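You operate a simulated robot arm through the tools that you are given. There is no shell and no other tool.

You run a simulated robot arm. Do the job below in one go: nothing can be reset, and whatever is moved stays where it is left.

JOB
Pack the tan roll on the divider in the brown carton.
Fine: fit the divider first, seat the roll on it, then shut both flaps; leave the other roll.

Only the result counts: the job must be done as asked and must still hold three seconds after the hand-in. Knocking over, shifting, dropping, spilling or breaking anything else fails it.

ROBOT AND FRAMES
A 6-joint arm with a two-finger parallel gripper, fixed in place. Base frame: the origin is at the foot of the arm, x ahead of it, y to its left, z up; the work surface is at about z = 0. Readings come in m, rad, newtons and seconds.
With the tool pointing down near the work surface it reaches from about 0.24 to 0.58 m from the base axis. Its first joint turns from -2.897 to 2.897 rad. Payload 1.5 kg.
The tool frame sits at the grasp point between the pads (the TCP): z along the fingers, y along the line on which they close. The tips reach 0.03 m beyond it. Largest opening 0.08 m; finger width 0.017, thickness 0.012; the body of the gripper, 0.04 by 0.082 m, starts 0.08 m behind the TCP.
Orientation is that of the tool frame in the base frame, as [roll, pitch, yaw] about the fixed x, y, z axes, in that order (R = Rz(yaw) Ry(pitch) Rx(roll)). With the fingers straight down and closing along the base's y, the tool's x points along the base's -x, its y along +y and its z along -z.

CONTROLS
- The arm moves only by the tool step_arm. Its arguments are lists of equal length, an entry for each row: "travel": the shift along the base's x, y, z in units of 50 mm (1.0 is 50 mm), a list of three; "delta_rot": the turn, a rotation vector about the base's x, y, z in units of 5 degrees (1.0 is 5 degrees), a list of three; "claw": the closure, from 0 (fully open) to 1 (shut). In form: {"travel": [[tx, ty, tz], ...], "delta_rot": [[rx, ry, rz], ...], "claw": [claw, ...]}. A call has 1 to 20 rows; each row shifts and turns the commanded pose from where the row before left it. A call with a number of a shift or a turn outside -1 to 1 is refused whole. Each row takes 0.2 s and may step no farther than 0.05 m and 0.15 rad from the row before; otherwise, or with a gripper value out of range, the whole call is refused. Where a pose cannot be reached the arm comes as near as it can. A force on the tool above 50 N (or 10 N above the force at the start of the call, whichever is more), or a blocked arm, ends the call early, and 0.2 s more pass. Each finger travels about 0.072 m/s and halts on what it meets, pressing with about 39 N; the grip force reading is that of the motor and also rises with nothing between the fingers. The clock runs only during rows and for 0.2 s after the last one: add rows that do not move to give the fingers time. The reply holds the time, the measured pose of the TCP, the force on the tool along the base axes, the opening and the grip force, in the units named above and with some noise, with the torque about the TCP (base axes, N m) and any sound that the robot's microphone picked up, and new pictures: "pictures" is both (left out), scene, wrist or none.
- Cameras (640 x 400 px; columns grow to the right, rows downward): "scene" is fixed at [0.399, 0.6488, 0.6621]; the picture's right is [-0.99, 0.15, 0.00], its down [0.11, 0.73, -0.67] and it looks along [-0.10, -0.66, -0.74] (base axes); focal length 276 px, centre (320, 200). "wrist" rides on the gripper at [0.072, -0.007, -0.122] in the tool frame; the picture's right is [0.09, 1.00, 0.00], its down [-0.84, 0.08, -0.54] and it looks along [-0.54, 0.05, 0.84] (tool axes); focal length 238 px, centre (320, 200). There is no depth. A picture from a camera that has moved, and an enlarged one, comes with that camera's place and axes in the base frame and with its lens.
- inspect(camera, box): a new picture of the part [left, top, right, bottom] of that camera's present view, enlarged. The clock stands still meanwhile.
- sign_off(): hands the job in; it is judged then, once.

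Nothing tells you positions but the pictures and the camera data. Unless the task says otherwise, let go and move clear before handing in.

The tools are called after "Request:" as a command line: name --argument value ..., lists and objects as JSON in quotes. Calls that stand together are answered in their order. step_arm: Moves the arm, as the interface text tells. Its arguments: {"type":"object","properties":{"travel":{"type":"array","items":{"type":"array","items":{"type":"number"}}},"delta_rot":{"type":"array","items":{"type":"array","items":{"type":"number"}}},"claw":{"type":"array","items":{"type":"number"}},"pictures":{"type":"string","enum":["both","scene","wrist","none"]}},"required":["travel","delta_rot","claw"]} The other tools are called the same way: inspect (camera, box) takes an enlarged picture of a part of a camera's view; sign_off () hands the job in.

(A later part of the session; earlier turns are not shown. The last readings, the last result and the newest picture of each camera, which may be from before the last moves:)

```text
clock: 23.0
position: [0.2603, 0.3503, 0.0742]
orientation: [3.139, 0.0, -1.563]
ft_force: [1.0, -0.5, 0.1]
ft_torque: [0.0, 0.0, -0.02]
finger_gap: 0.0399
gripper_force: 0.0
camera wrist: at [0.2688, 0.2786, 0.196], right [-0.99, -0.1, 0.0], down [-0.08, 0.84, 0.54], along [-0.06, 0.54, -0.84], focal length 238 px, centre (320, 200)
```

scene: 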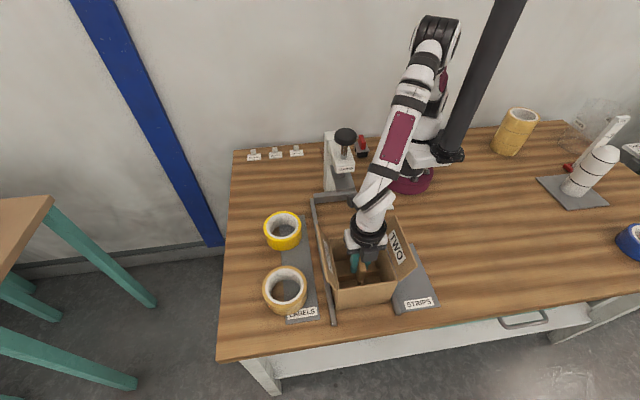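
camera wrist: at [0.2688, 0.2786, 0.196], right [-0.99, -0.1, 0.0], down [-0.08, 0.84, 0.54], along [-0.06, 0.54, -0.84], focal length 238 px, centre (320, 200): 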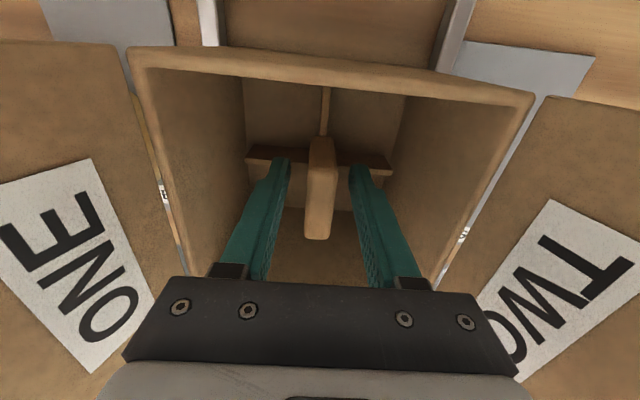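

Request:
step_arm --travel '[[0, 0, 0.2], [0, 0, 0.4], [0, 0, 0.5], [0, 0, 0.6], [0, 0, 0.7], [0, 0, 0.8], [0, 0, 0.8], [0, 0, 0.5], [0, 0, 0]]' --delta_rot '[[0, 0, 0], [0, 0, 0], [0, 0, 0], [0, 0, 0], [0, 0, 0], [0, 0, 0], [0, 0, 0], [0, 0, 0], [0, 0, 0]]' --claw '[0.5, 0.5, 0.5, 0.5, 0.5, 0.5, 0.5, 0.5, 0.5]' --pictures "both"

Request:
inspect --camera "wrist" --box '[150, 40, 450, 240]'

Request:
inspect --camera "scene" --box '[240, 190, 430, 330]'

```text
clock: 25.0
position: [0.2586, 0.3485, 0.2992]
orientation: [3.139, -0.001, -1.562]
ft_force: [0.1, -0.1, 0.1]
ft_torque: [-0.01, 0.0, -0.01]
finger_gap: 0.0401
gripper_force: 0.3
camera wrist: at [0.2675, 0.2781, 0.4221], right [-0.99, -0.1, 0.0], down [-0.08, 0.84, 0.54], along [-0.06, 0.54, -0.84], focal length 238 px, centre (320, 200)
```

scene: 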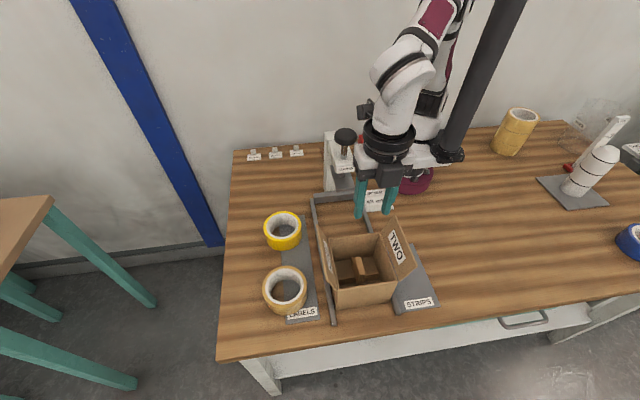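
wrist: 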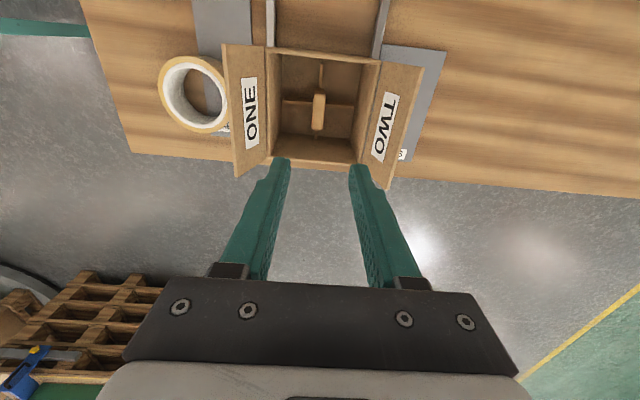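

```text
2.00 times, centred on (300, 140) of wrist
camera zoom: at [0.2675, 0.2781, 0.4221], right [-0.99, -0.1, 0.0], down [-0.08, 0.84, 0.54], along [-0.06, 0.54, -0.84], focal length 477 px, centre (360, 320)
```

zoom: 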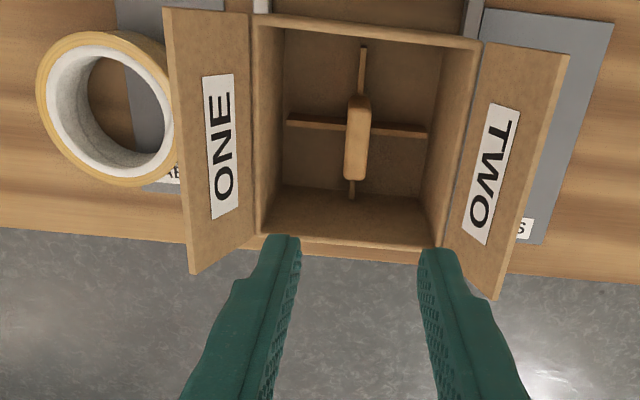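

```text
2.86 times, centred on (335, 260) of scene
camera zoom: at [0.399, 0.6488, 0.6621], right [-0.99, 0.15, 0.0], down [0.11, 0.73, -0.67], along [-0.1, -0.66, -0.74], focal length 788 px, centre (277, 29)
```

zoom: 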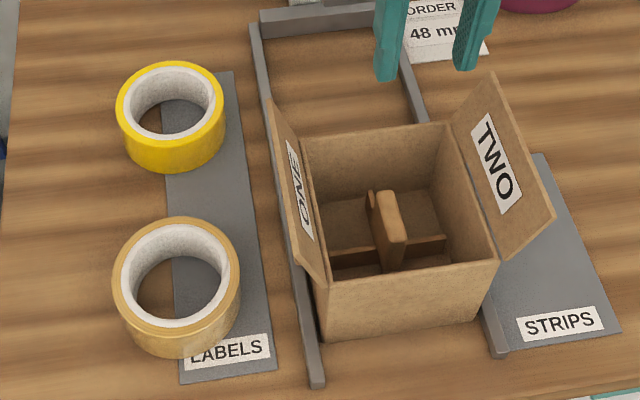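

The divider sits flat and square on the carton floor. Next I'll measure the tan roll closely.

Request:
inspect --camera "scene" --box '[255, 255, 330, 325]'

Request:
inspect --camera "wrist" --box '[140, 30, 280, 160]'

```text
5.71 times, centred on (292, 290) of scene
camera zoom: at [0.399, 0.6488, 0.6621], right [-0.99, 0.15, 0.0], down [0.11, 0.73, -0.67], along [-0.1, -0.66, -0.74], focal length 1576 px, centre (477, -314)
```

zoom: 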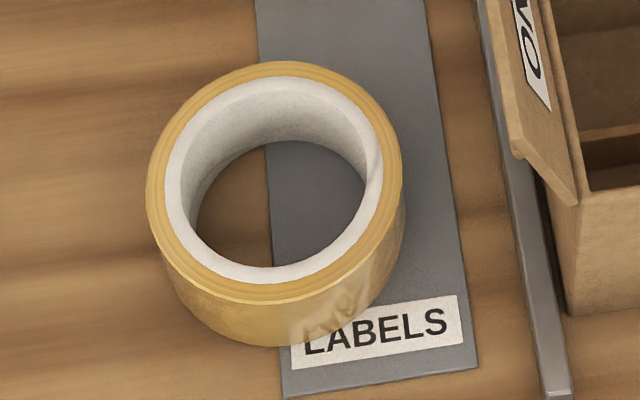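

```text
3.08 times, centred on (210, 95) of wrist
camera zoom: at [0.2675, 0.2781, 0.4221], right [-0.99, -0.1, 0.0], down [-0.08, 0.84, 0.54], along [-0.06, 0.54, -0.84], focal length 733 px, centre (658, 523)
```

zoom: 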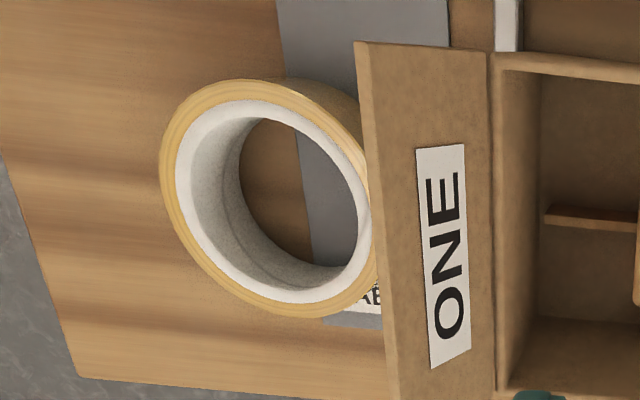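

The tan roll measures about 0.105 m outside and 0.076–0.079 m inside, 0.042–0.048 m tall, centred near (0.440, 0.358). It's too wide to clamp from outside, so I'll put the fingers in its hole and spread them. I'll hover over it first.

Request:
step_arm --travel '[[0.3, 0.02, 0], [0.48, 0.02, 0], [0.48, 0.02, -0.1], [0.48, 0.02, -0.15], [0.48, 0.02, -0.2], [0.48, 0.02, -0.2], [0.48, 0.02, -0.2], [0.45, 0.03, -0.15], [0, 0, 0], [0, 0, 0]]' --delta_rot '[[0, 0, 0], [0, 0, 0], [0, 0, 0], [0, 0, 0], [0, 0, 0], [0, 0, 0], [0, 0, 0], [0, 0, 0], [0, 0, 0], [0, 0, 0]]' --claw '[0.5, 0.6, 0.65, 0.65, 0.65, 0.65, 0.65, 0.65, 0.65, 0.65]' --pictures "both"

Request:
inspect --camera "wrist" --box '[220, 30, 420, 200]'

Request:
inspect --camera "scene" --box '[240, 180, 370, 320]'

```text
clock: 27.2
position: [0.4256, 0.3565, 0.2449]
orientation: [3.139, 0.004, -1.567]
ft_force: [-0.1, -0.4, -0.4]
ft_torque: [0.0, 0.01, 0.01]
finger_gap: 0.028
gripper_force: 0.0
out of reach, approached as far as the arm can: row 8
camera wrist: at [0.4338, 0.2845, 0.3661], right [-1.0, -0.1, 0.0], down [-0.08, 0.83, 0.55], along [-0.05, 0.54, -0.84], focal length 238 px, centre (320, 200)
```

scene: 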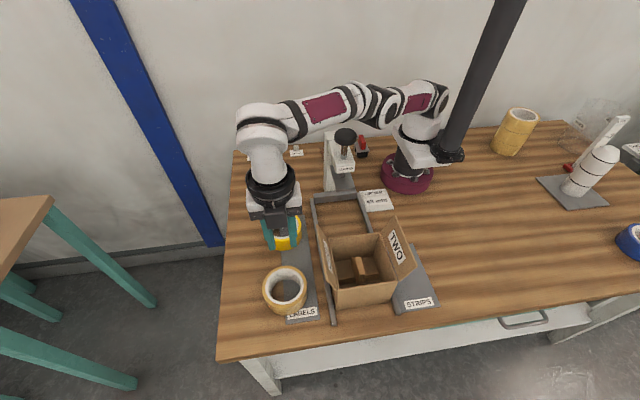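
wrist: 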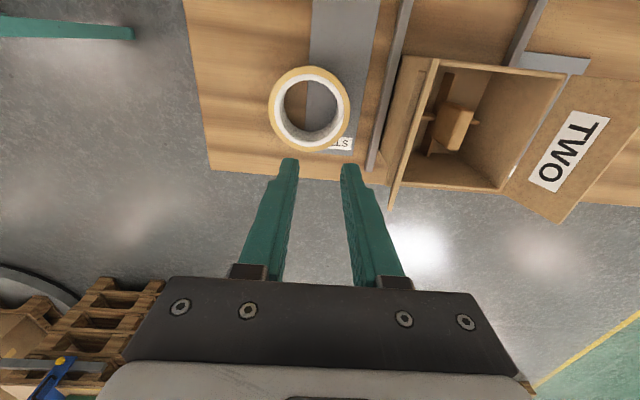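

```text
2.35 times, centred on (320, 115) of wrist
camera zoom: at [0.4338, 0.2845, 0.3661], right [-1.0, -0.1, 0.0], down [-0.08, 0.83, 0.55], along [-0.05, 0.54, -0.84], focal length 561 px, centre (320, 400)
```

zoom: 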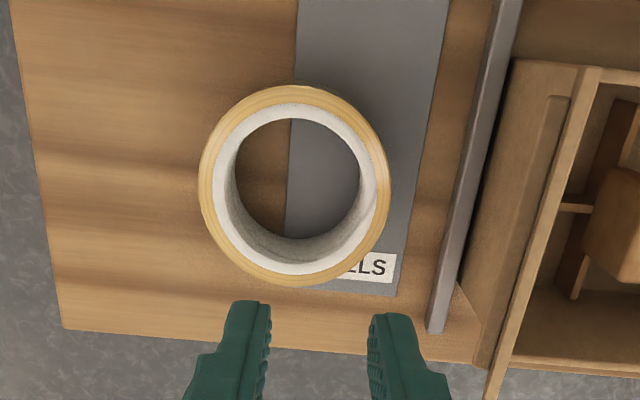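

```text
2.86 times, centred on (305, 250) of scene
camera zoom: at [0.399, 0.6488, 0.6621], right [-0.99, 0.15, 0.0], down [0.11, 0.73, -0.67], along [-0.1, -0.66, -0.74], focal length 788 px, centre (363, 57)
```

zoom: 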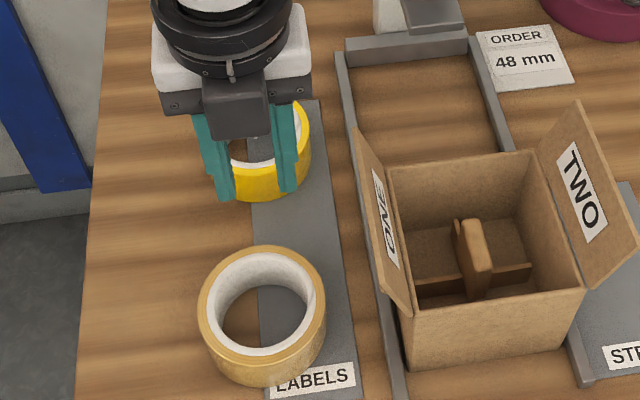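

I've hit the reach limit at this height, with the roll centre near (0.440, 0.358). Reach improves lower down, so I'll descend to just above the roll top and then check the position.

Request:
step_arm --travel '[[0, 0, -0.4], [0, 0, -0.48], [0, 0, -0.48], [0, 0, -0.48], [0, 0, -0.48], [0, 0, -0.4], [0, 0, 0], [0, 0, 0]]' --delta_rot '[[0, 0, 0], [0, 0, 0], [0, 0, 0], [0, 0, 0], [0, 0, 0], [0, 0, 0], [0, 0, 0], [0, 0, 0]]' --claw '[0.65, 0.65, 0.65, 0.65, 0.65, 0.65, 0.65, 0.65]' --pictures "both"

Request:
inspect --camera "wrist" --box '[220, 30, 420, 200]'

Request:
inspect --camera "scene" --box '[240, 190, 350, 320]'

```text
clock: 29.0
position: [0.4251, 0.3569, 0.108]
orientation: [3.14, 0.001, -1.563]
ft_force: [0.5, 0.4, -0.1]
ft_torque: [0.0, -0.02, 0.03]
finger_gap: 0.028
gripper_force: 0.1
camera wrist: at [0.4342, 0.2848, 0.2304], right [-0.99, -0.1, 0.0], down [-0.08, 0.84, 0.54], along [-0.06, 0.54, -0.84], focal length 238 px, centre (320, 200)
```

scene: 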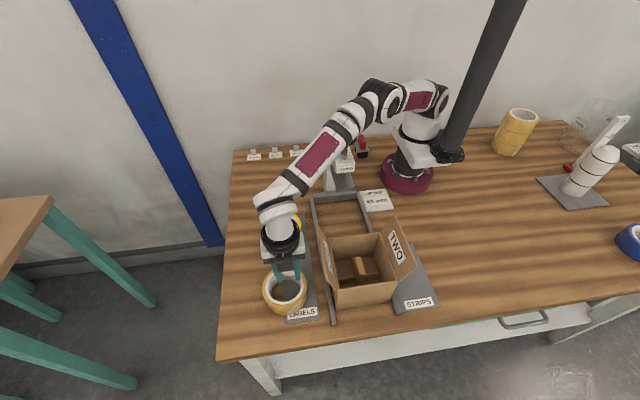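
wrist: 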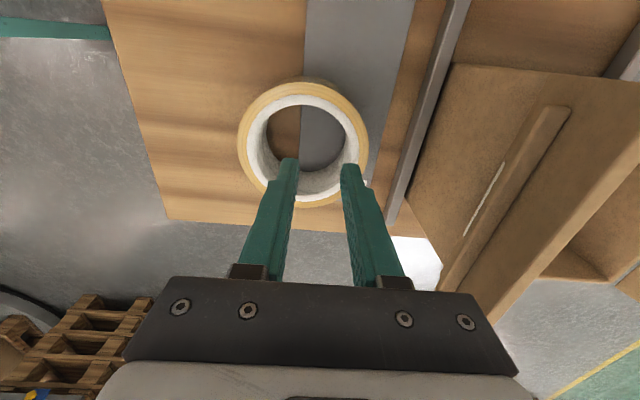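

```text
2.35 times, centred on (320, 115) of wrist
camera zoom: at [0.4342, 0.2848, 0.2304], right [-0.99, -0.1, 0.0], down [-0.08, 0.84, 0.54], along [-0.06, 0.54, -0.84], focal length 561 px, centre (320, 400)
```

zoom: 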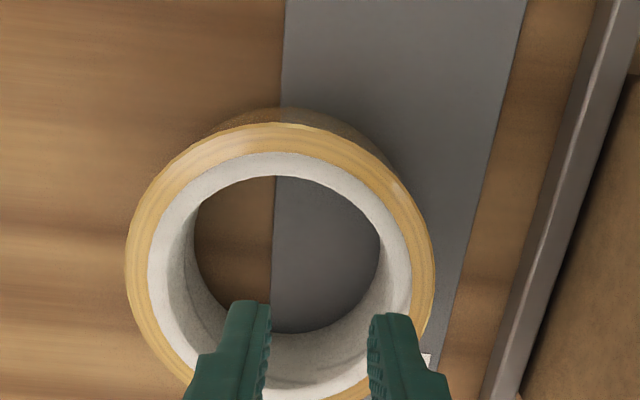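

```text
3.08 times, centred on (295, 255) of scene
camera zoom: at [0.399, 0.6488, 0.6621], right [-0.99, 0.15, 0.0], down [0.11, 0.73, -0.67], along [-0.1, -0.66, -0.74], focal length 849 px, centre (397, 31)
```

zoom: 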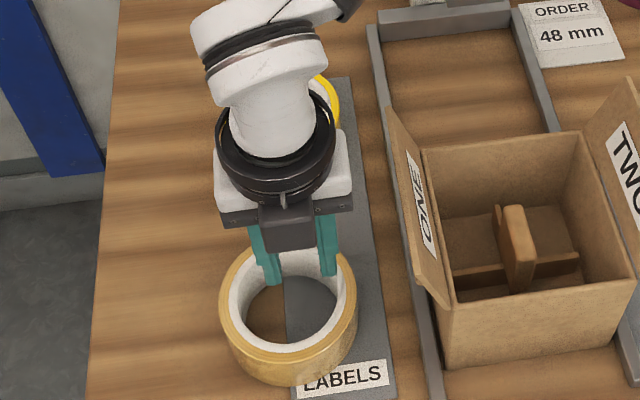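

The roll centre comes out near (0.440, 0.359), so I'll shift outward by about 15 mm at this height and verify.

Request:
step_arm --travel '[[0.15, 0.02, 0], [0.15, 0.02, 0], [0, 0, 0], [0, 0, 0]]' --delta_rot '[[0, 0, 0], [0, 0, 0], [0, 0, 0], [0, 0, 0]]' --claw '[0.65, 0.65, 0.65, 0.65]' --pictures "both"

Request:
inspect --camera "wrist" --box '[220, 50, 420, 220]'

Request:
inspect --camera "scene" --box '[240, 210, 340, 330]'

```text
clock: 30.0
position: [0.4421, 0.3591, 0.1076]
orientation: [3.14, -0.003, -1.562]
ft_force: [0.1, 0.5, -0.2]
ft_torque: [0.02, 0.01, 0.0]
finger_gap: 0.028
gripper_force: 0.1
camera wrist: at [0.4497, 0.2873, 0.2305], right [-0.99, -0.1, 0.0], down [-0.08, 0.84, 0.54], along [-0.06, 0.54, -0.84], focal length 238 px, centre (320, 200)
```

scene: 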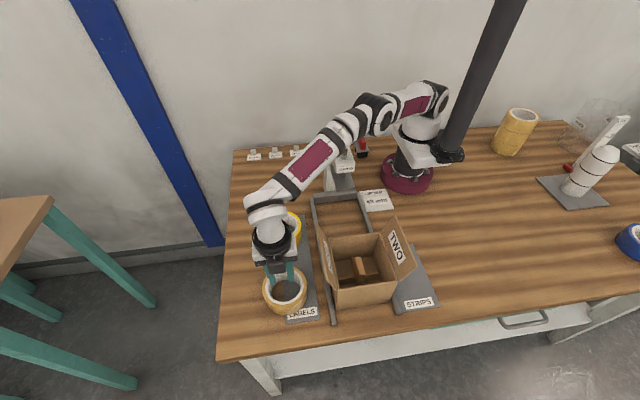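
wrist: 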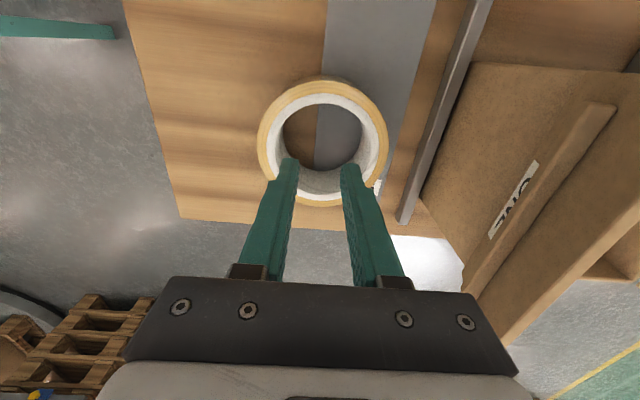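

```text
2.35 times, centred on (320, 135) of wrist
camera zoom: at [0.4497, 0.2873, 0.2305], right [-0.99, -0.1, 0.0], down [-0.08, 0.84, 0.54], along [-0.06, 0.54, -0.84], focal length 561 px, centre (320, 353)
```

zoom: 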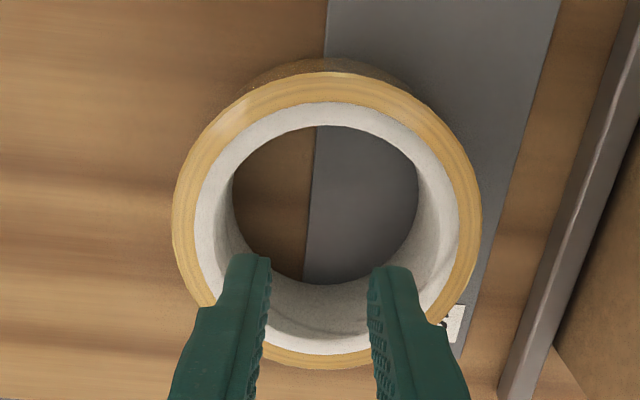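

```text
3.33 times, centred on (290, 270) of scene
camera zoom: at [0.399, 0.6488, 0.6621], right [-0.99, 0.15, 0.0], down [0.11, 0.73, -0.67], along [-0.1, -0.66, -0.74], focal length 919 px, centre (420, -33)
```

zoom: 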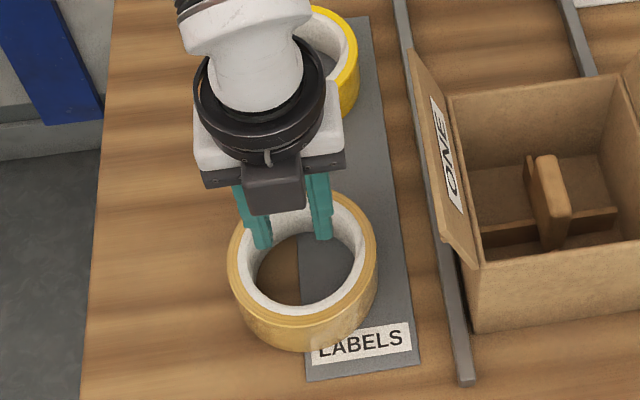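

The fingers are within 2–3 mm of the hole centre. I'll descend into the hole to TCP z about 0.044.

Request:
step_arm --travel '[[-0.04, 0.04, -0.2], [0, 0, -0.25], [0, 0, -0.25], [0, 0, -0.25], [0, 0, -0.3], [0, 0, 0], [0, 0, 0]]' --delta_rot '[[0, 0, 0], [0, 0, 0], [0, 0, 0], [0, 0, 0], [0, 0, 0], [0, 0, 0], [0, 0, 0]]' --claw '[0.65, 0.65, 0.65, 0.65, 0.65, 0.65, 0.65]' --pictures "both"

Request:
inspect --camera "wrist" --box '[220, 50, 420, 220]'

Request:
inspect --camera "scene" --box '[240, 210, 340, 330]'

```text
clock: 31.6
position: [0.4381, 0.3613, 0.045]
orientation: [3.139, 0.0, -1.563]
ft_force: [0.0, 0.5, -0.7]
ft_torque: [0.01, 0.01, 0.01]
finger_gap: 0.0281
gripper_force: 0.0
camera wrist: at [0.4468, 0.2894, 0.1673], right [-0.99, -0.1, 0.0], down [-0.08, 0.84, 0.54], along [-0.06, 0.54, -0.84], focal length 238 px, centre (320, 200)
```

scene: 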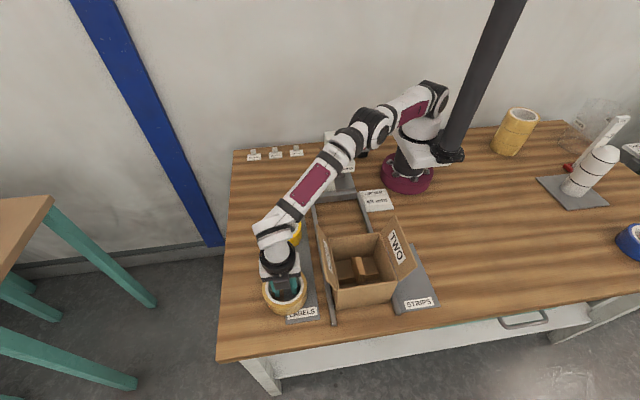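
wrist: 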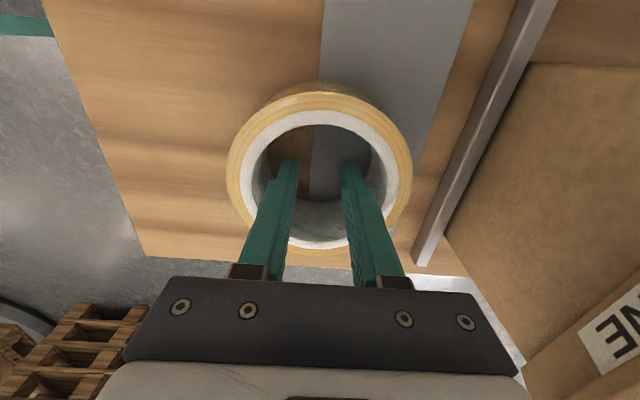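

```text
2.35 times, centred on (320, 135) of wrist
camera zoom: at [0.4468, 0.2894, 0.1673], right [-0.99, -0.1, 0.0], down [-0.08, 0.84, 0.54], along [-0.06, 0.54, -0.84], focal length 561 px, centre (320, 353)
```

zoom: 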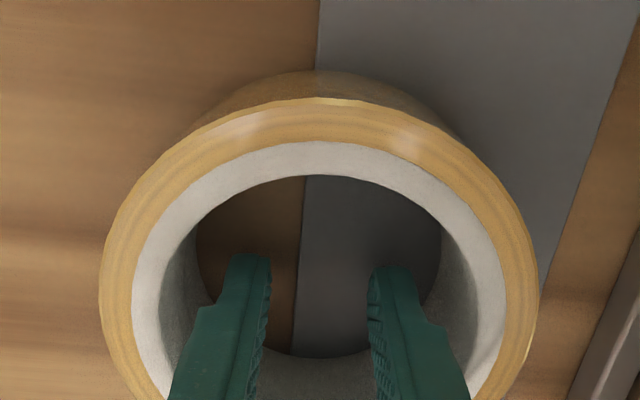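

```text
3.33 times, centred on (290, 270) of scene
camera zoom: at [0.399, 0.6488, 0.6621], right [-0.99, 0.15, 0.0], down [0.11, 0.73, -0.67], along [-0.1, -0.66, -0.74], focal length 919 px, centre (420, -33)
```

zoom: 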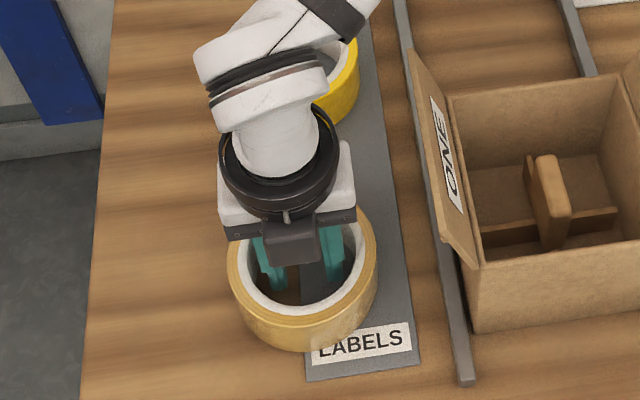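

Request:
inspect --camera "scene" --box '[255, 255, 320, 320]'

Request:
inspect --camera "wrist" --box '[225, 90, 415, 285]'

```text
6.15 times, centred on (288, 288) of scene
camera zoom: at [0.399, 0.6488, 0.6621], right [-0.99, 0.15, 0.0], down [0.11, 0.73, -0.67], along [-0.1, -0.66, -0.74], focal length 1697 px, centre (520, -338)
```

zoom: 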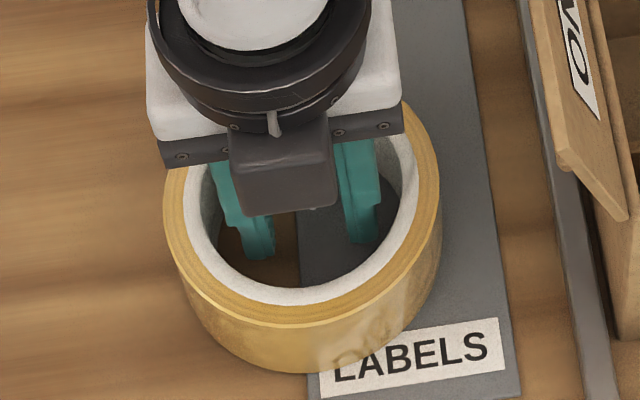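

```text
2.05 times, centred on (320, 188) of wrist
camera zoom: at [0.4468, 0.2894, 0.1673], right [-0.99, -0.1, 0.0], down [-0.08, 0.84, 0.54], along [-0.06, 0.54, -0.84], focal length 489 px, centre (320, 226)
```

zoom: 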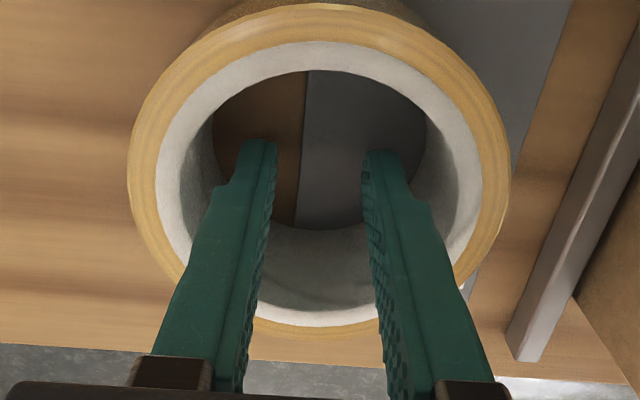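

The fingers thicken about 11 mm below the TCP. I'll go slightly lower so the thicker part bears on the core, then spread the fingers inside the hole.

Request:
step_arm --travel '[[0, -0.02, -0.08], [0, 0, -0.08], [0, 0, 0], [0, 0, 0], [0, 0, 0], [0, 0, 0], [0, 0, 0], [0, 0, 0], [0, 0, 0]]' --delta_rot '[[0, 0, 0], [0, 0, 0], [0, 0, 0], [0, 0, 0], [0, 0, 0], [0, 0, 0], [0, 0, 0], [0, 0, 0], [0, 0, 0]]' --claw '[0.65, 0.65, 0.55, 0.45, 0.35, 0.2, 0, 0, 0]' --pictures "both"

```text
clock: 33.6
position: [0.4374, 0.36, 0.0363]
orientation: [3.139, -0.001, -1.562]
ft_force: [0.2, -2.0, 1.2]
ft_torque: [0.04, 0.0, 0.01]
finger_gap: 0.0433
gripper_force: 0.0
camera wrist: at [0.4465, 0.2879, 0.1586], right [-0.99, -0.1, 0.0], down [-0.08, 0.84, 0.54], along [-0.06, 0.54, -0.84], focal length 238 px, centre (320, 200)
```

scene: 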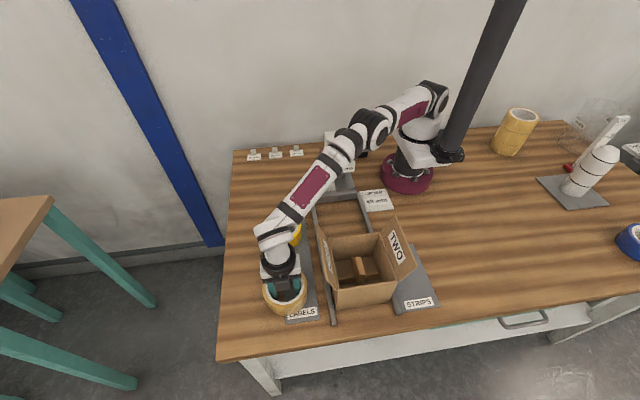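
wrist: 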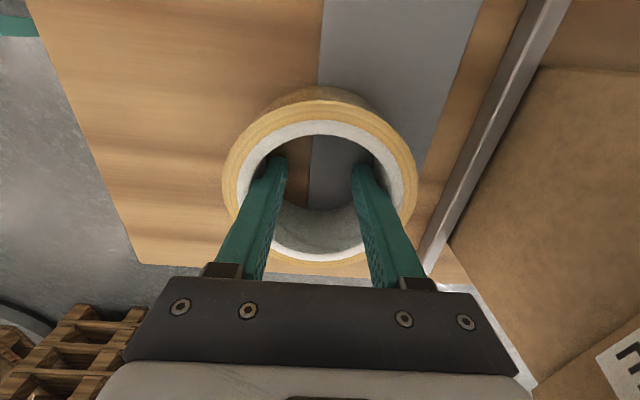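

The fingers have stopped on the core at a 43 mm gap. I'll do a small test lift.

Request:
step_arm --travel '[[0, 0, 0.1], [0, 0, 0.15], [0, 0, 0.15], [0, 0, 0], [0, 0, 0]]' --delta_rot '[[0, 0, 0], [0, 0, 0], [0, 0, 0], [0, 0, 0], [0, 0, 0]]' --claw '[0, 0, 0, 0, 0]' --pictures "both"

Request:
inspect --camera "scene" --box '[240, 220, 330, 330]'

Request:
inspect --camera "wrist" --box '[200, 70, 440, 290]'

```text
clock: 34.8
position: [0.4387, 0.3608, 0.055]
orientation: [3.14, -0.002, -1.561]
ft_force: [0.7, -0.4, -1.0]
ft_torque: [-0.01, 0.02, 0.02]
finger_gap: 0.0433
gripper_force: 0.2
camera wrist: at [0.4467, 0.2882, 0.1786], right [-0.99, -0.1, 0.0], down [-0.08, 0.84, 0.54], along [-0.06, 0.54, -0.84], focal length 238 px, centre (320, 200)
```

scene: 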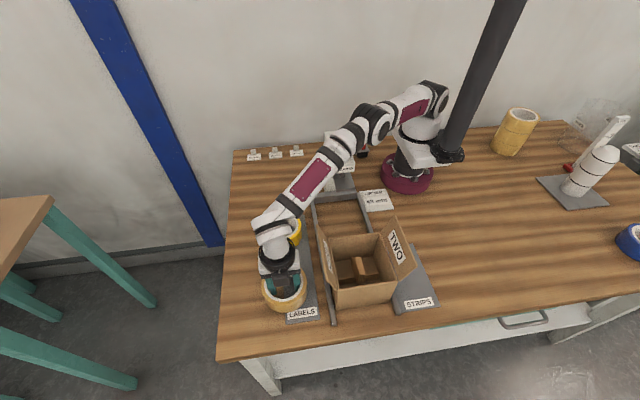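
wrist: 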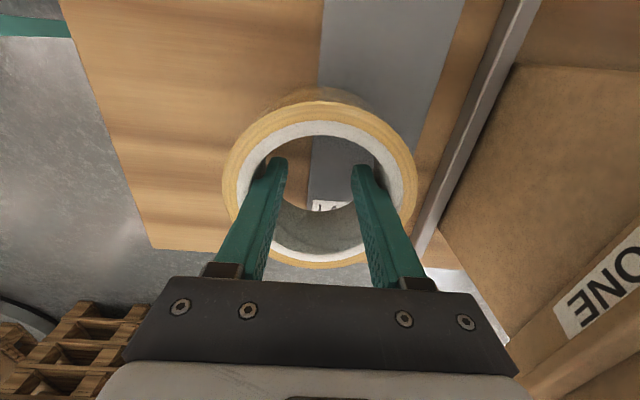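

```text
3.64 times, centred on (285, 275) of scene
camera zoom: at [0.399, 0.6488, 0.6621], right [-0.99, 0.15, 0.0], down [0.11, 0.73, -0.67], along [-0.1, -0.66, -0.74], focal length 1003 px, centre (447, -73)
```

zoom: 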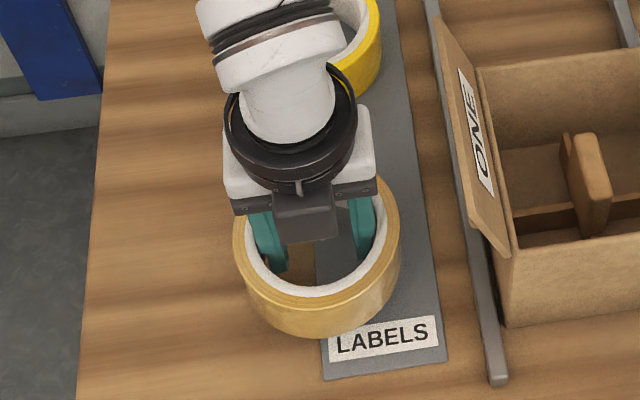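

```text
1.82 times, centred on (320, 180) of wrist
camera zoom: at [0.4467, 0.2882, 0.1786], right [-0.99, -0.1, 0.0], down [-0.08, 0.84, 0.54], along [-0.06, 0.54, -0.84], focal length 433 px, centre (320, 236)
```

zoom: 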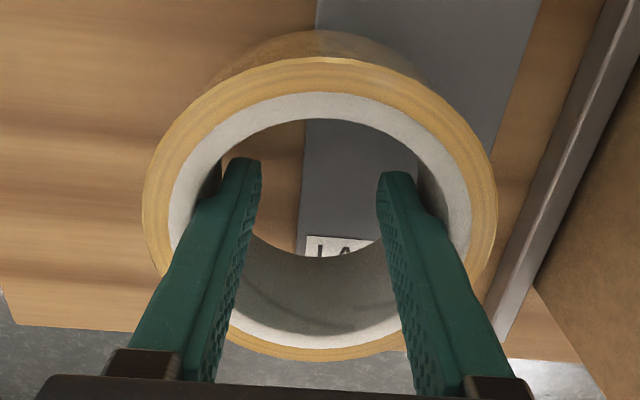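

The roll lifted with the gripper and stays level. I'll raise it, drawing in slightly to stay within reach while keeping clear of flap ONE.

Request:
step_arm --travel '[[0, 0, 0.2], [-0.02, 0, 0.3], [-0.04, 0, 0.4], [-0.05, 0, 0.4], [-0.06, 0, 0.4], [-0.06, 0, 0.4], [-0.06, 0, 0.4], [-0.06, 0, 0.4], [-0.06, 0, 0.4], [0, 0, 0.3], [0, 0, 0], [0, 0, 0]]' --delta_rot '[[0, 0, 0], [0, 0, 0], [0, 0, 0], [0, 0, 0], [0, 0, 0], [0, 0, 0], [0, 0, 0], [0, 0, 0], [0, 0, 0], [0, 0, 0], [0, 0, 0], [0, 0, 0]]' --claw '[0, 0, 0, 0, 0, 0, 0, 0, 0, 0, 0, 0]' --pictures "both"

Request:
inspect --camera "scene" --box '[240, 150, 420, 310]'

```text
clock: 37.4
position: [0.4173, 0.3588, 0.2369]
orientation: [3.139, -0.002, -1.562]
ft_force: [0.3, -0.2, -2.0]
ft_torque: [-0.02, 0.02, 0.02]
finger_gap: 0.0436
gripper_force: 0.0
camera wrist: at [0.4261, 0.2878, 0.3596], right [-0.99, -0.1, 0.0], down [-0.08, 0.84, 0.54], along [-0.06, 0.54, -0.84], focal length 238 px, centre (320, 200)
```

scene: 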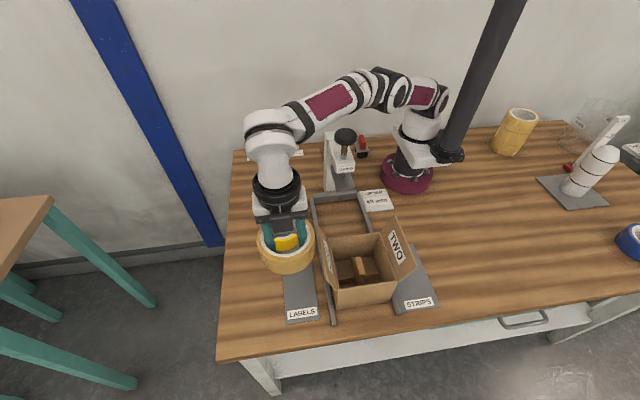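
wrist: 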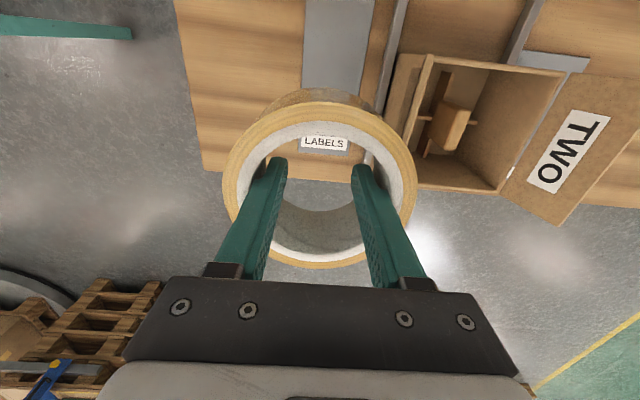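

```text
2.50 times, centred on (330, 230) of scene
camera zoom: at [0.399, 0.6488, 0.6621], right [-0.99, 0.15, 0.0], down [0.11, 0.73, -0.67], along [-0.1, -0.66, -0.74], focal length 690 px, centre (295, 125)
```

zoom: 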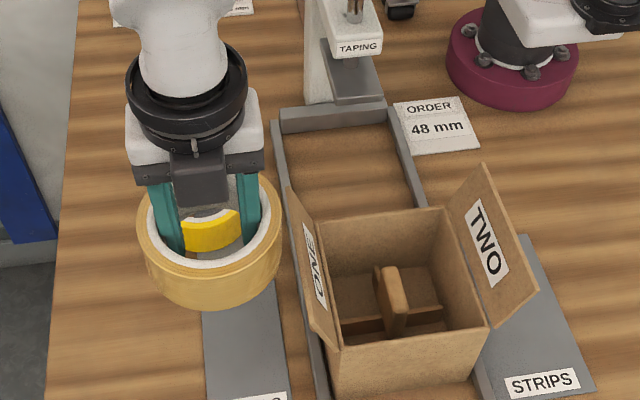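

The roll is secure and its underside clears the flaps. I'll carry it over the carton centre.

Request:
step_arm --travel '[[-0.2, -0.02, 0.1], [-0.35, -0.02, 0.06], [-0.45, -0.03, 0], [-0.45, -0.03, 0], [-0.45, -0.03, 0], [-0.45, -0.03, 0], [-0.45, -0.02, 0], [-0.336, -0.016, 0], [0, 0, 0], [0, 0, 0]]' --delta_rot '[[0, 0, 0], [0, 0, 0], [0, 0, 0], [0, 0, 0], [0, 0, 0], [0, 0, 0], [0, 0, 0], [0, 0, 0], [0, 0, 0], [0, 0, 0]]' --claw '[0, 0, 0, 0, 0, 0, 0, 0, 0, 0]' --pictures "both"

Request:
inspect --camera "wrist" --box '[180, 20, 460, 290]'

Request:
inspect --camera "scene" --box '[290, 150, 440, 310]'

```text
clock: 39.6
position: [0.2607, 0.3502, 0.2436]
orientation: [3.14, -0.001, -1.563]
ft_force: [0.5, -0.1, -1.0]
ft_torque: [-0.01, 0.01, -0.05]
finger_gap: 0.0435
gripper_force: 0.0
camera wrist: at [0.2695, 0.2791, 0.3672], right [-0.99, -0.1, 0.0], down [-0.08, 0.84, 0.54], along [-0.06, 0.54, -0.84], focal length 238 px, centre (320, 200)
```

scene: 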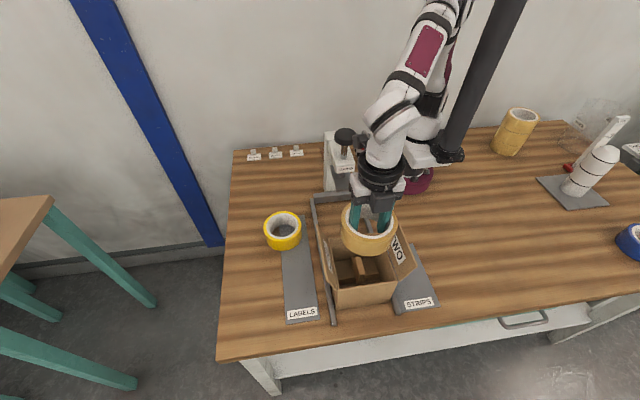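
wrist: 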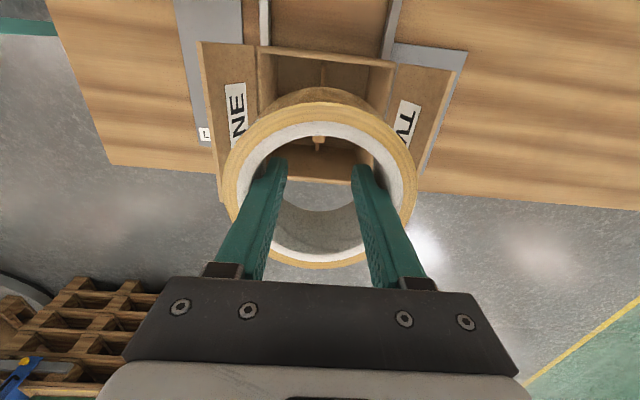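

```text
1.48 times, centred on (320, 155) of wrist
camera zoom: at [0.2695, 0.2791, 0.3672], right [-0.99, -0.1, 0.0], down [-0.08, 0.84, 0.54], along [-0.06, 0.54, -0.84], focal length 353 px, centre (320, 267)
```

zoom: 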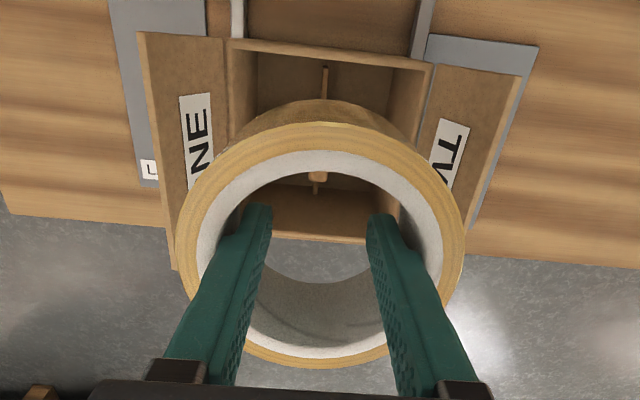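

```text
2.50 times, centred on (365, 230) of scene
camera zoom: at [0.399, 0.6488, 0.6621], right [-0.99, 0.15, 0.0], down [0.11, 0.73, -0.67], along [-0.1, -0.66, -0.74], focal length 690 px, centre (208, 125)
```

zoom: 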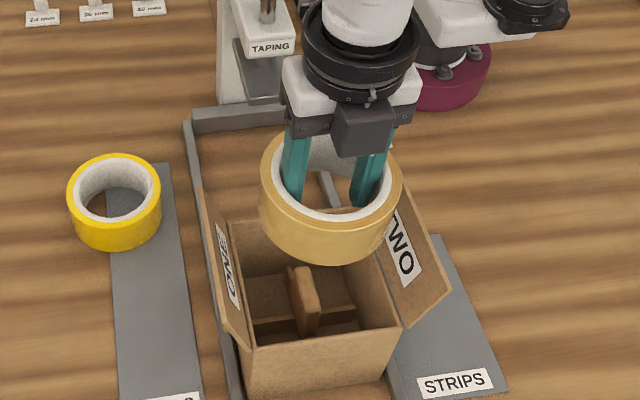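

The roll is centred over the carton within a couple of millimetres in both views. I'll lower it to just above the rim and look again.

Request:
step_arm --travel '[[0, -0.02, -0.25], [0, 0, -0.33], [0, 0, -0.33], [0, 0, -0.33], [0, 0, -0.33], [0, 0, 0], [0, 0, 0]]' --delta_rot '[[0, 0, 0], [0, 0, 0], [0, 0, 0], [0, 0, 0], [0, 0, 0], [0, 0, 0], [0, 0, 0]]' --claw '[0, 0, 0, 0, 0, 0, 0]' --pictures "both"

Request:
inspect --camera "wrist" --box '[180, 20, 460, 290]'

Request:
inspect --camera "scene" --box '[300, 180, 430, 310]'

```text
clock: 41.2
position: [0.2625, 0.3489, 0.1661]
orientation: [3.14, -0.002, -1.563]
ft_force: [0.2, 0.2, -1.7]
ft_torque: [0.01, 0.0, 0.03]
finger_gap: 0.0437
gripper_force: 0.1
camera wrist: at [0.2709, 0.278, 0.2888], right [-0.99, -0.1, 0.0], down [-0.08, 0.84, 0.54], along [-0.06, 0.54, -0.84], focal length 238 px, centre (320, 200)
```

scene: 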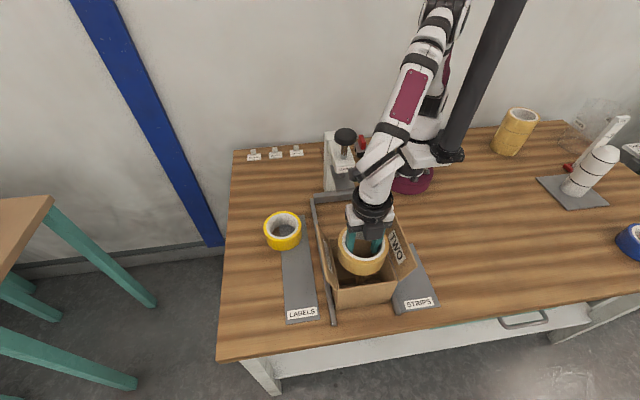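
wrist: 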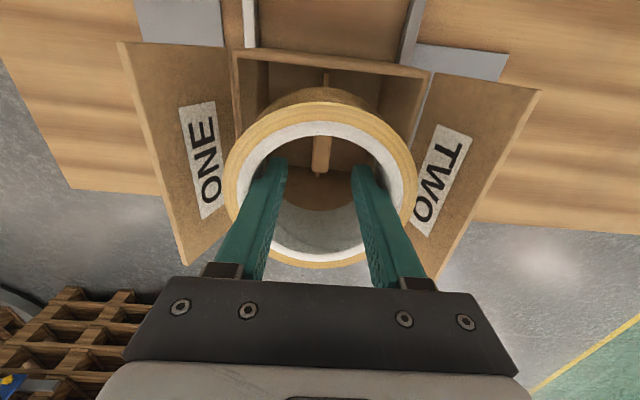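

```text
1.48 times, centred on (320, 155) of wrist
camera zoom: at [0.2709, 0.278, 0.2888], right [-0.99, -0.1, 0.0], down [-0.08, 0.84, 0.54], along [-0.06, 0.54, -0.84], focal length 353 px, centre (320, 267)
```

zoom: 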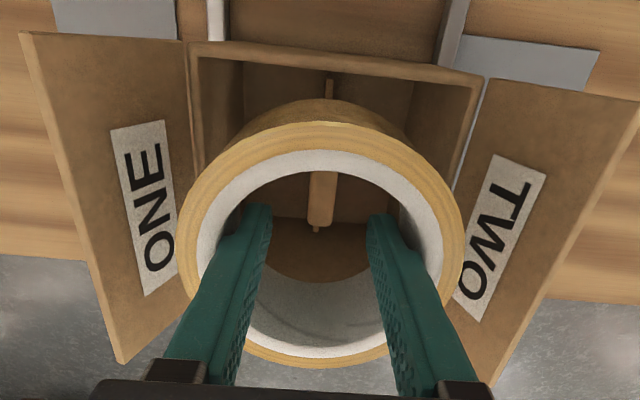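

```text
3.08 times, centred on (365, 245) of scene
camera zoom: at [0.399, 0.6488, 0.6621], right [-0.99, 0.15, 0.0], down [0.11, 0.73, -0.67], along [-0.1, -0.66, -0.74], focal length 849 px, centre (182, 62)
```

zoom: 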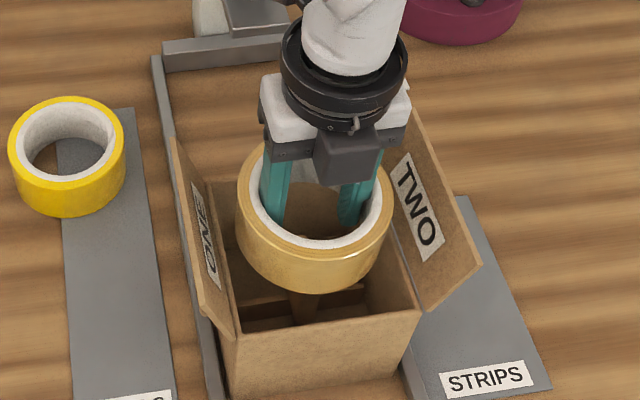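

By the tool geometry the roll is centred on the TCP, and the divider went in cleanly at this TCP position, so the roll should fit too. I'll lower it slowly to rim level, watching force and gaps.

Request:
step_arm --travel '[[-0.02, 0.02, -0.1], [0, 0, -0.1], [0, 0, -0.1], [0, 0, -0.1], [0, 0, 0], [0, 0, 0]]' --delta_rot '[[0, 0, 0], [0, 0, 0], [0, 0, 0], [0, 0, 0], [0, 0, 0], [0, 0, 0]]' --claw '[0, 0, 0, 0, 0, 0]' --pictures "both"

Request:
inspect --camera "wrist" --box '[180, 20, 460, 290]'

Request:
inspect --camera "scene" --box '[310, 200, 410, 300]'

```text
clock: 42.6
position: [0.2608, 0.3498, 0.1462]
orientation: [3.14, -0.001, -1.563]
ft_force: [0.6, 0.0, -2.1]
ft_torque: [-0.01, 0.02, 0.02]
finger_gap: 0.0436
gripper_force: 0.1
camera wrist: at [0.2684, 0.2785, 0.2685], right [-0.99, -0.1, 0.0], down [-0.08, 0.84, 0.54], along [-0.06, 0.54, -0.84], focal length 238 px, centre (320, 200)
```

scene: 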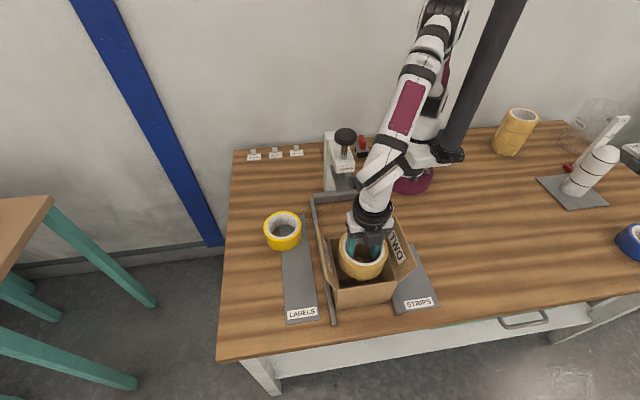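
wrist: 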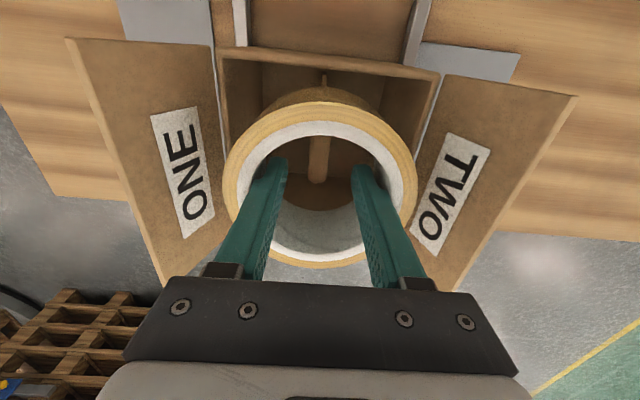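

```text
1.48 times, centred on (320, 155) of wrist
camera zoom: at [0.2684, 0.2785, 0.2685], right [-0.99, -0.1, 0.0], down [-0.08, 0.84, 0.54], along [-0.06, 0.54, -0.84], focal length 353 px, centre (320, 267)
```

zoom: 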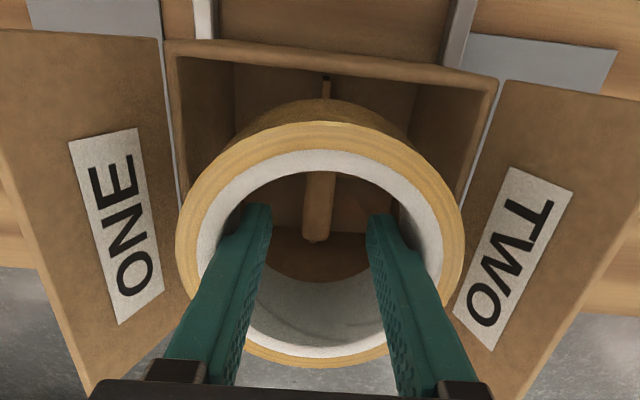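

```text
4.00 times, centred on (360, 250) of scene
camera zoom: at [0.399, 0.6488, 0.6621], right [-0.99, 0.15, 0.0], down [0.11, 0.73, -0.67], along [-0.1, -0.66, -0.74], focal length 1103 px, centre (160, 0)
```

zoom: 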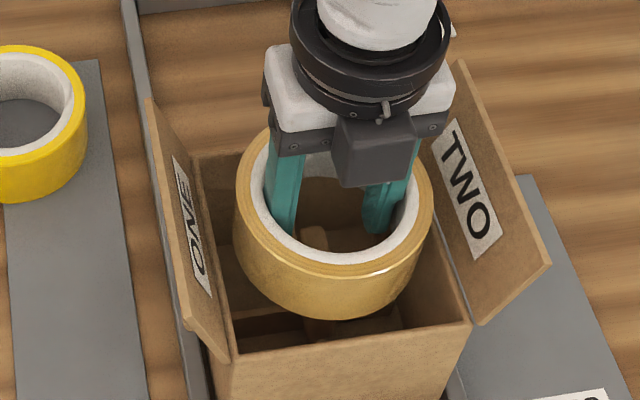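

Clear gaps are visible at the back (wrist view) and front (scene view), with no contact force. I'll continue down in small steps.

Request:
step_arm --travel '[[0, 0, -0.1], [0, 0, -0.1], [0, 0, -0.1], [0, 0, -0.1], [0, 0, 0]]' --delta_rot '[[0, 0, 0], [0, 0, 0], [0, 0, 0], [0, 0, 0], [0, 0, 0]]' --claw '[0, 0, 0, 0, 0]' --pictures "both"

Request:
inspect --camera "wrist" --box '[180, 20, 460, 290]'

Request:
inspect --camera "scene" --box '[310, 200, 410, 300]'

```text
clock: 43.8
position: [0.2604, 0.3494, 0.1252]
orientation: [3.14, 0.0, -1.561]
ft_force: [0.2, 0.5, -1.6]
ft_torque: [0.0, 0.03, -0.02]
finger_gap: 0.0434
gripper_force: 0.0
camera wrist: at [0.2681, 0.2782, 0.2478], right [-0.99, -0.1, 0.0], down [-0.08, 0.84, 0.54], along [-0.06, 0.54, -0.84], focal length 238 px, centre (320, 200)
```

scene: 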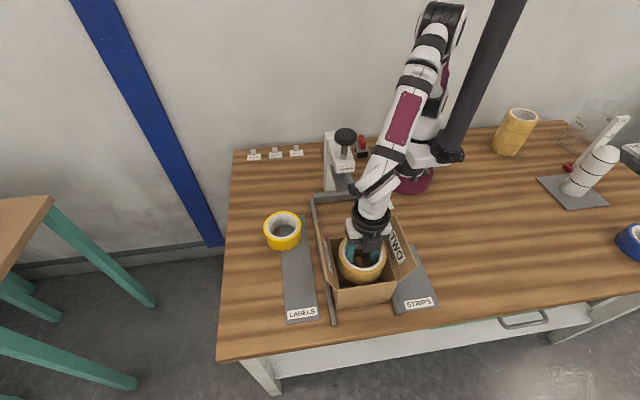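
wrist: 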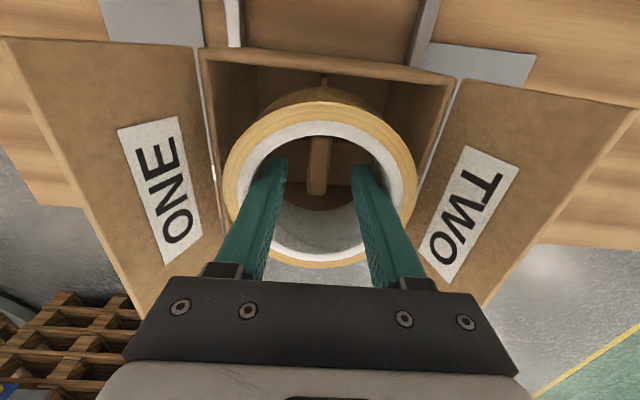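

```text
1.48 times, centred on (320, 155) of wrist
camera zoom: at [0.2681, 0.2782, 0.2478], right [-0.99, -0.1, 0.0], down [-0.08, 0.84, 0.54], along [-0.06, 0.54, -0.84], focal length 353 px, centre (320, 267)
```

zoom: 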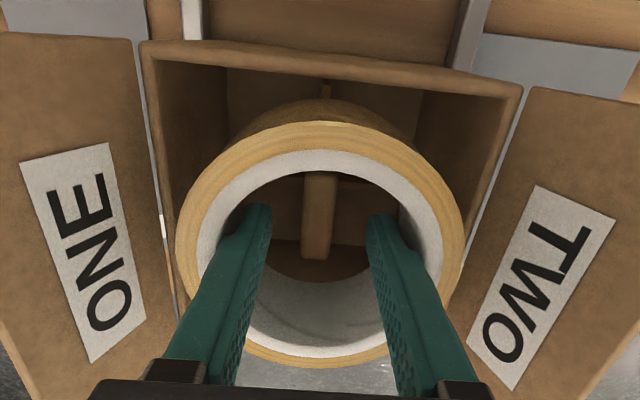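

```text
4.00 times, centred on (360, 250) of scene
camera zoom: at [0.399, 0.6488, 0.6621], right [-0.99, 0.15, 0.0], down [0.11, 0.73, -0.67], along [-0.1, -0.66, -0.74], focal length 1103 px, centre (160, 0)
```

zoom: 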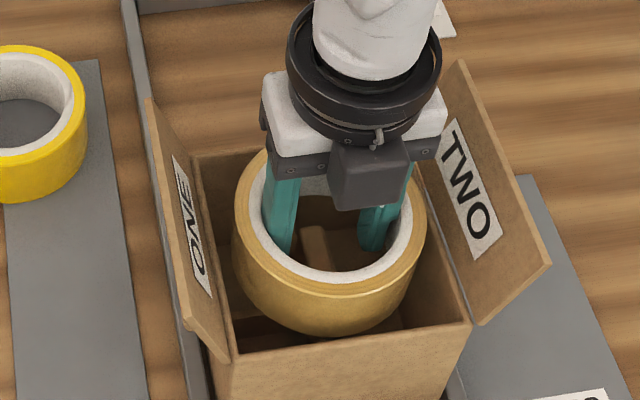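

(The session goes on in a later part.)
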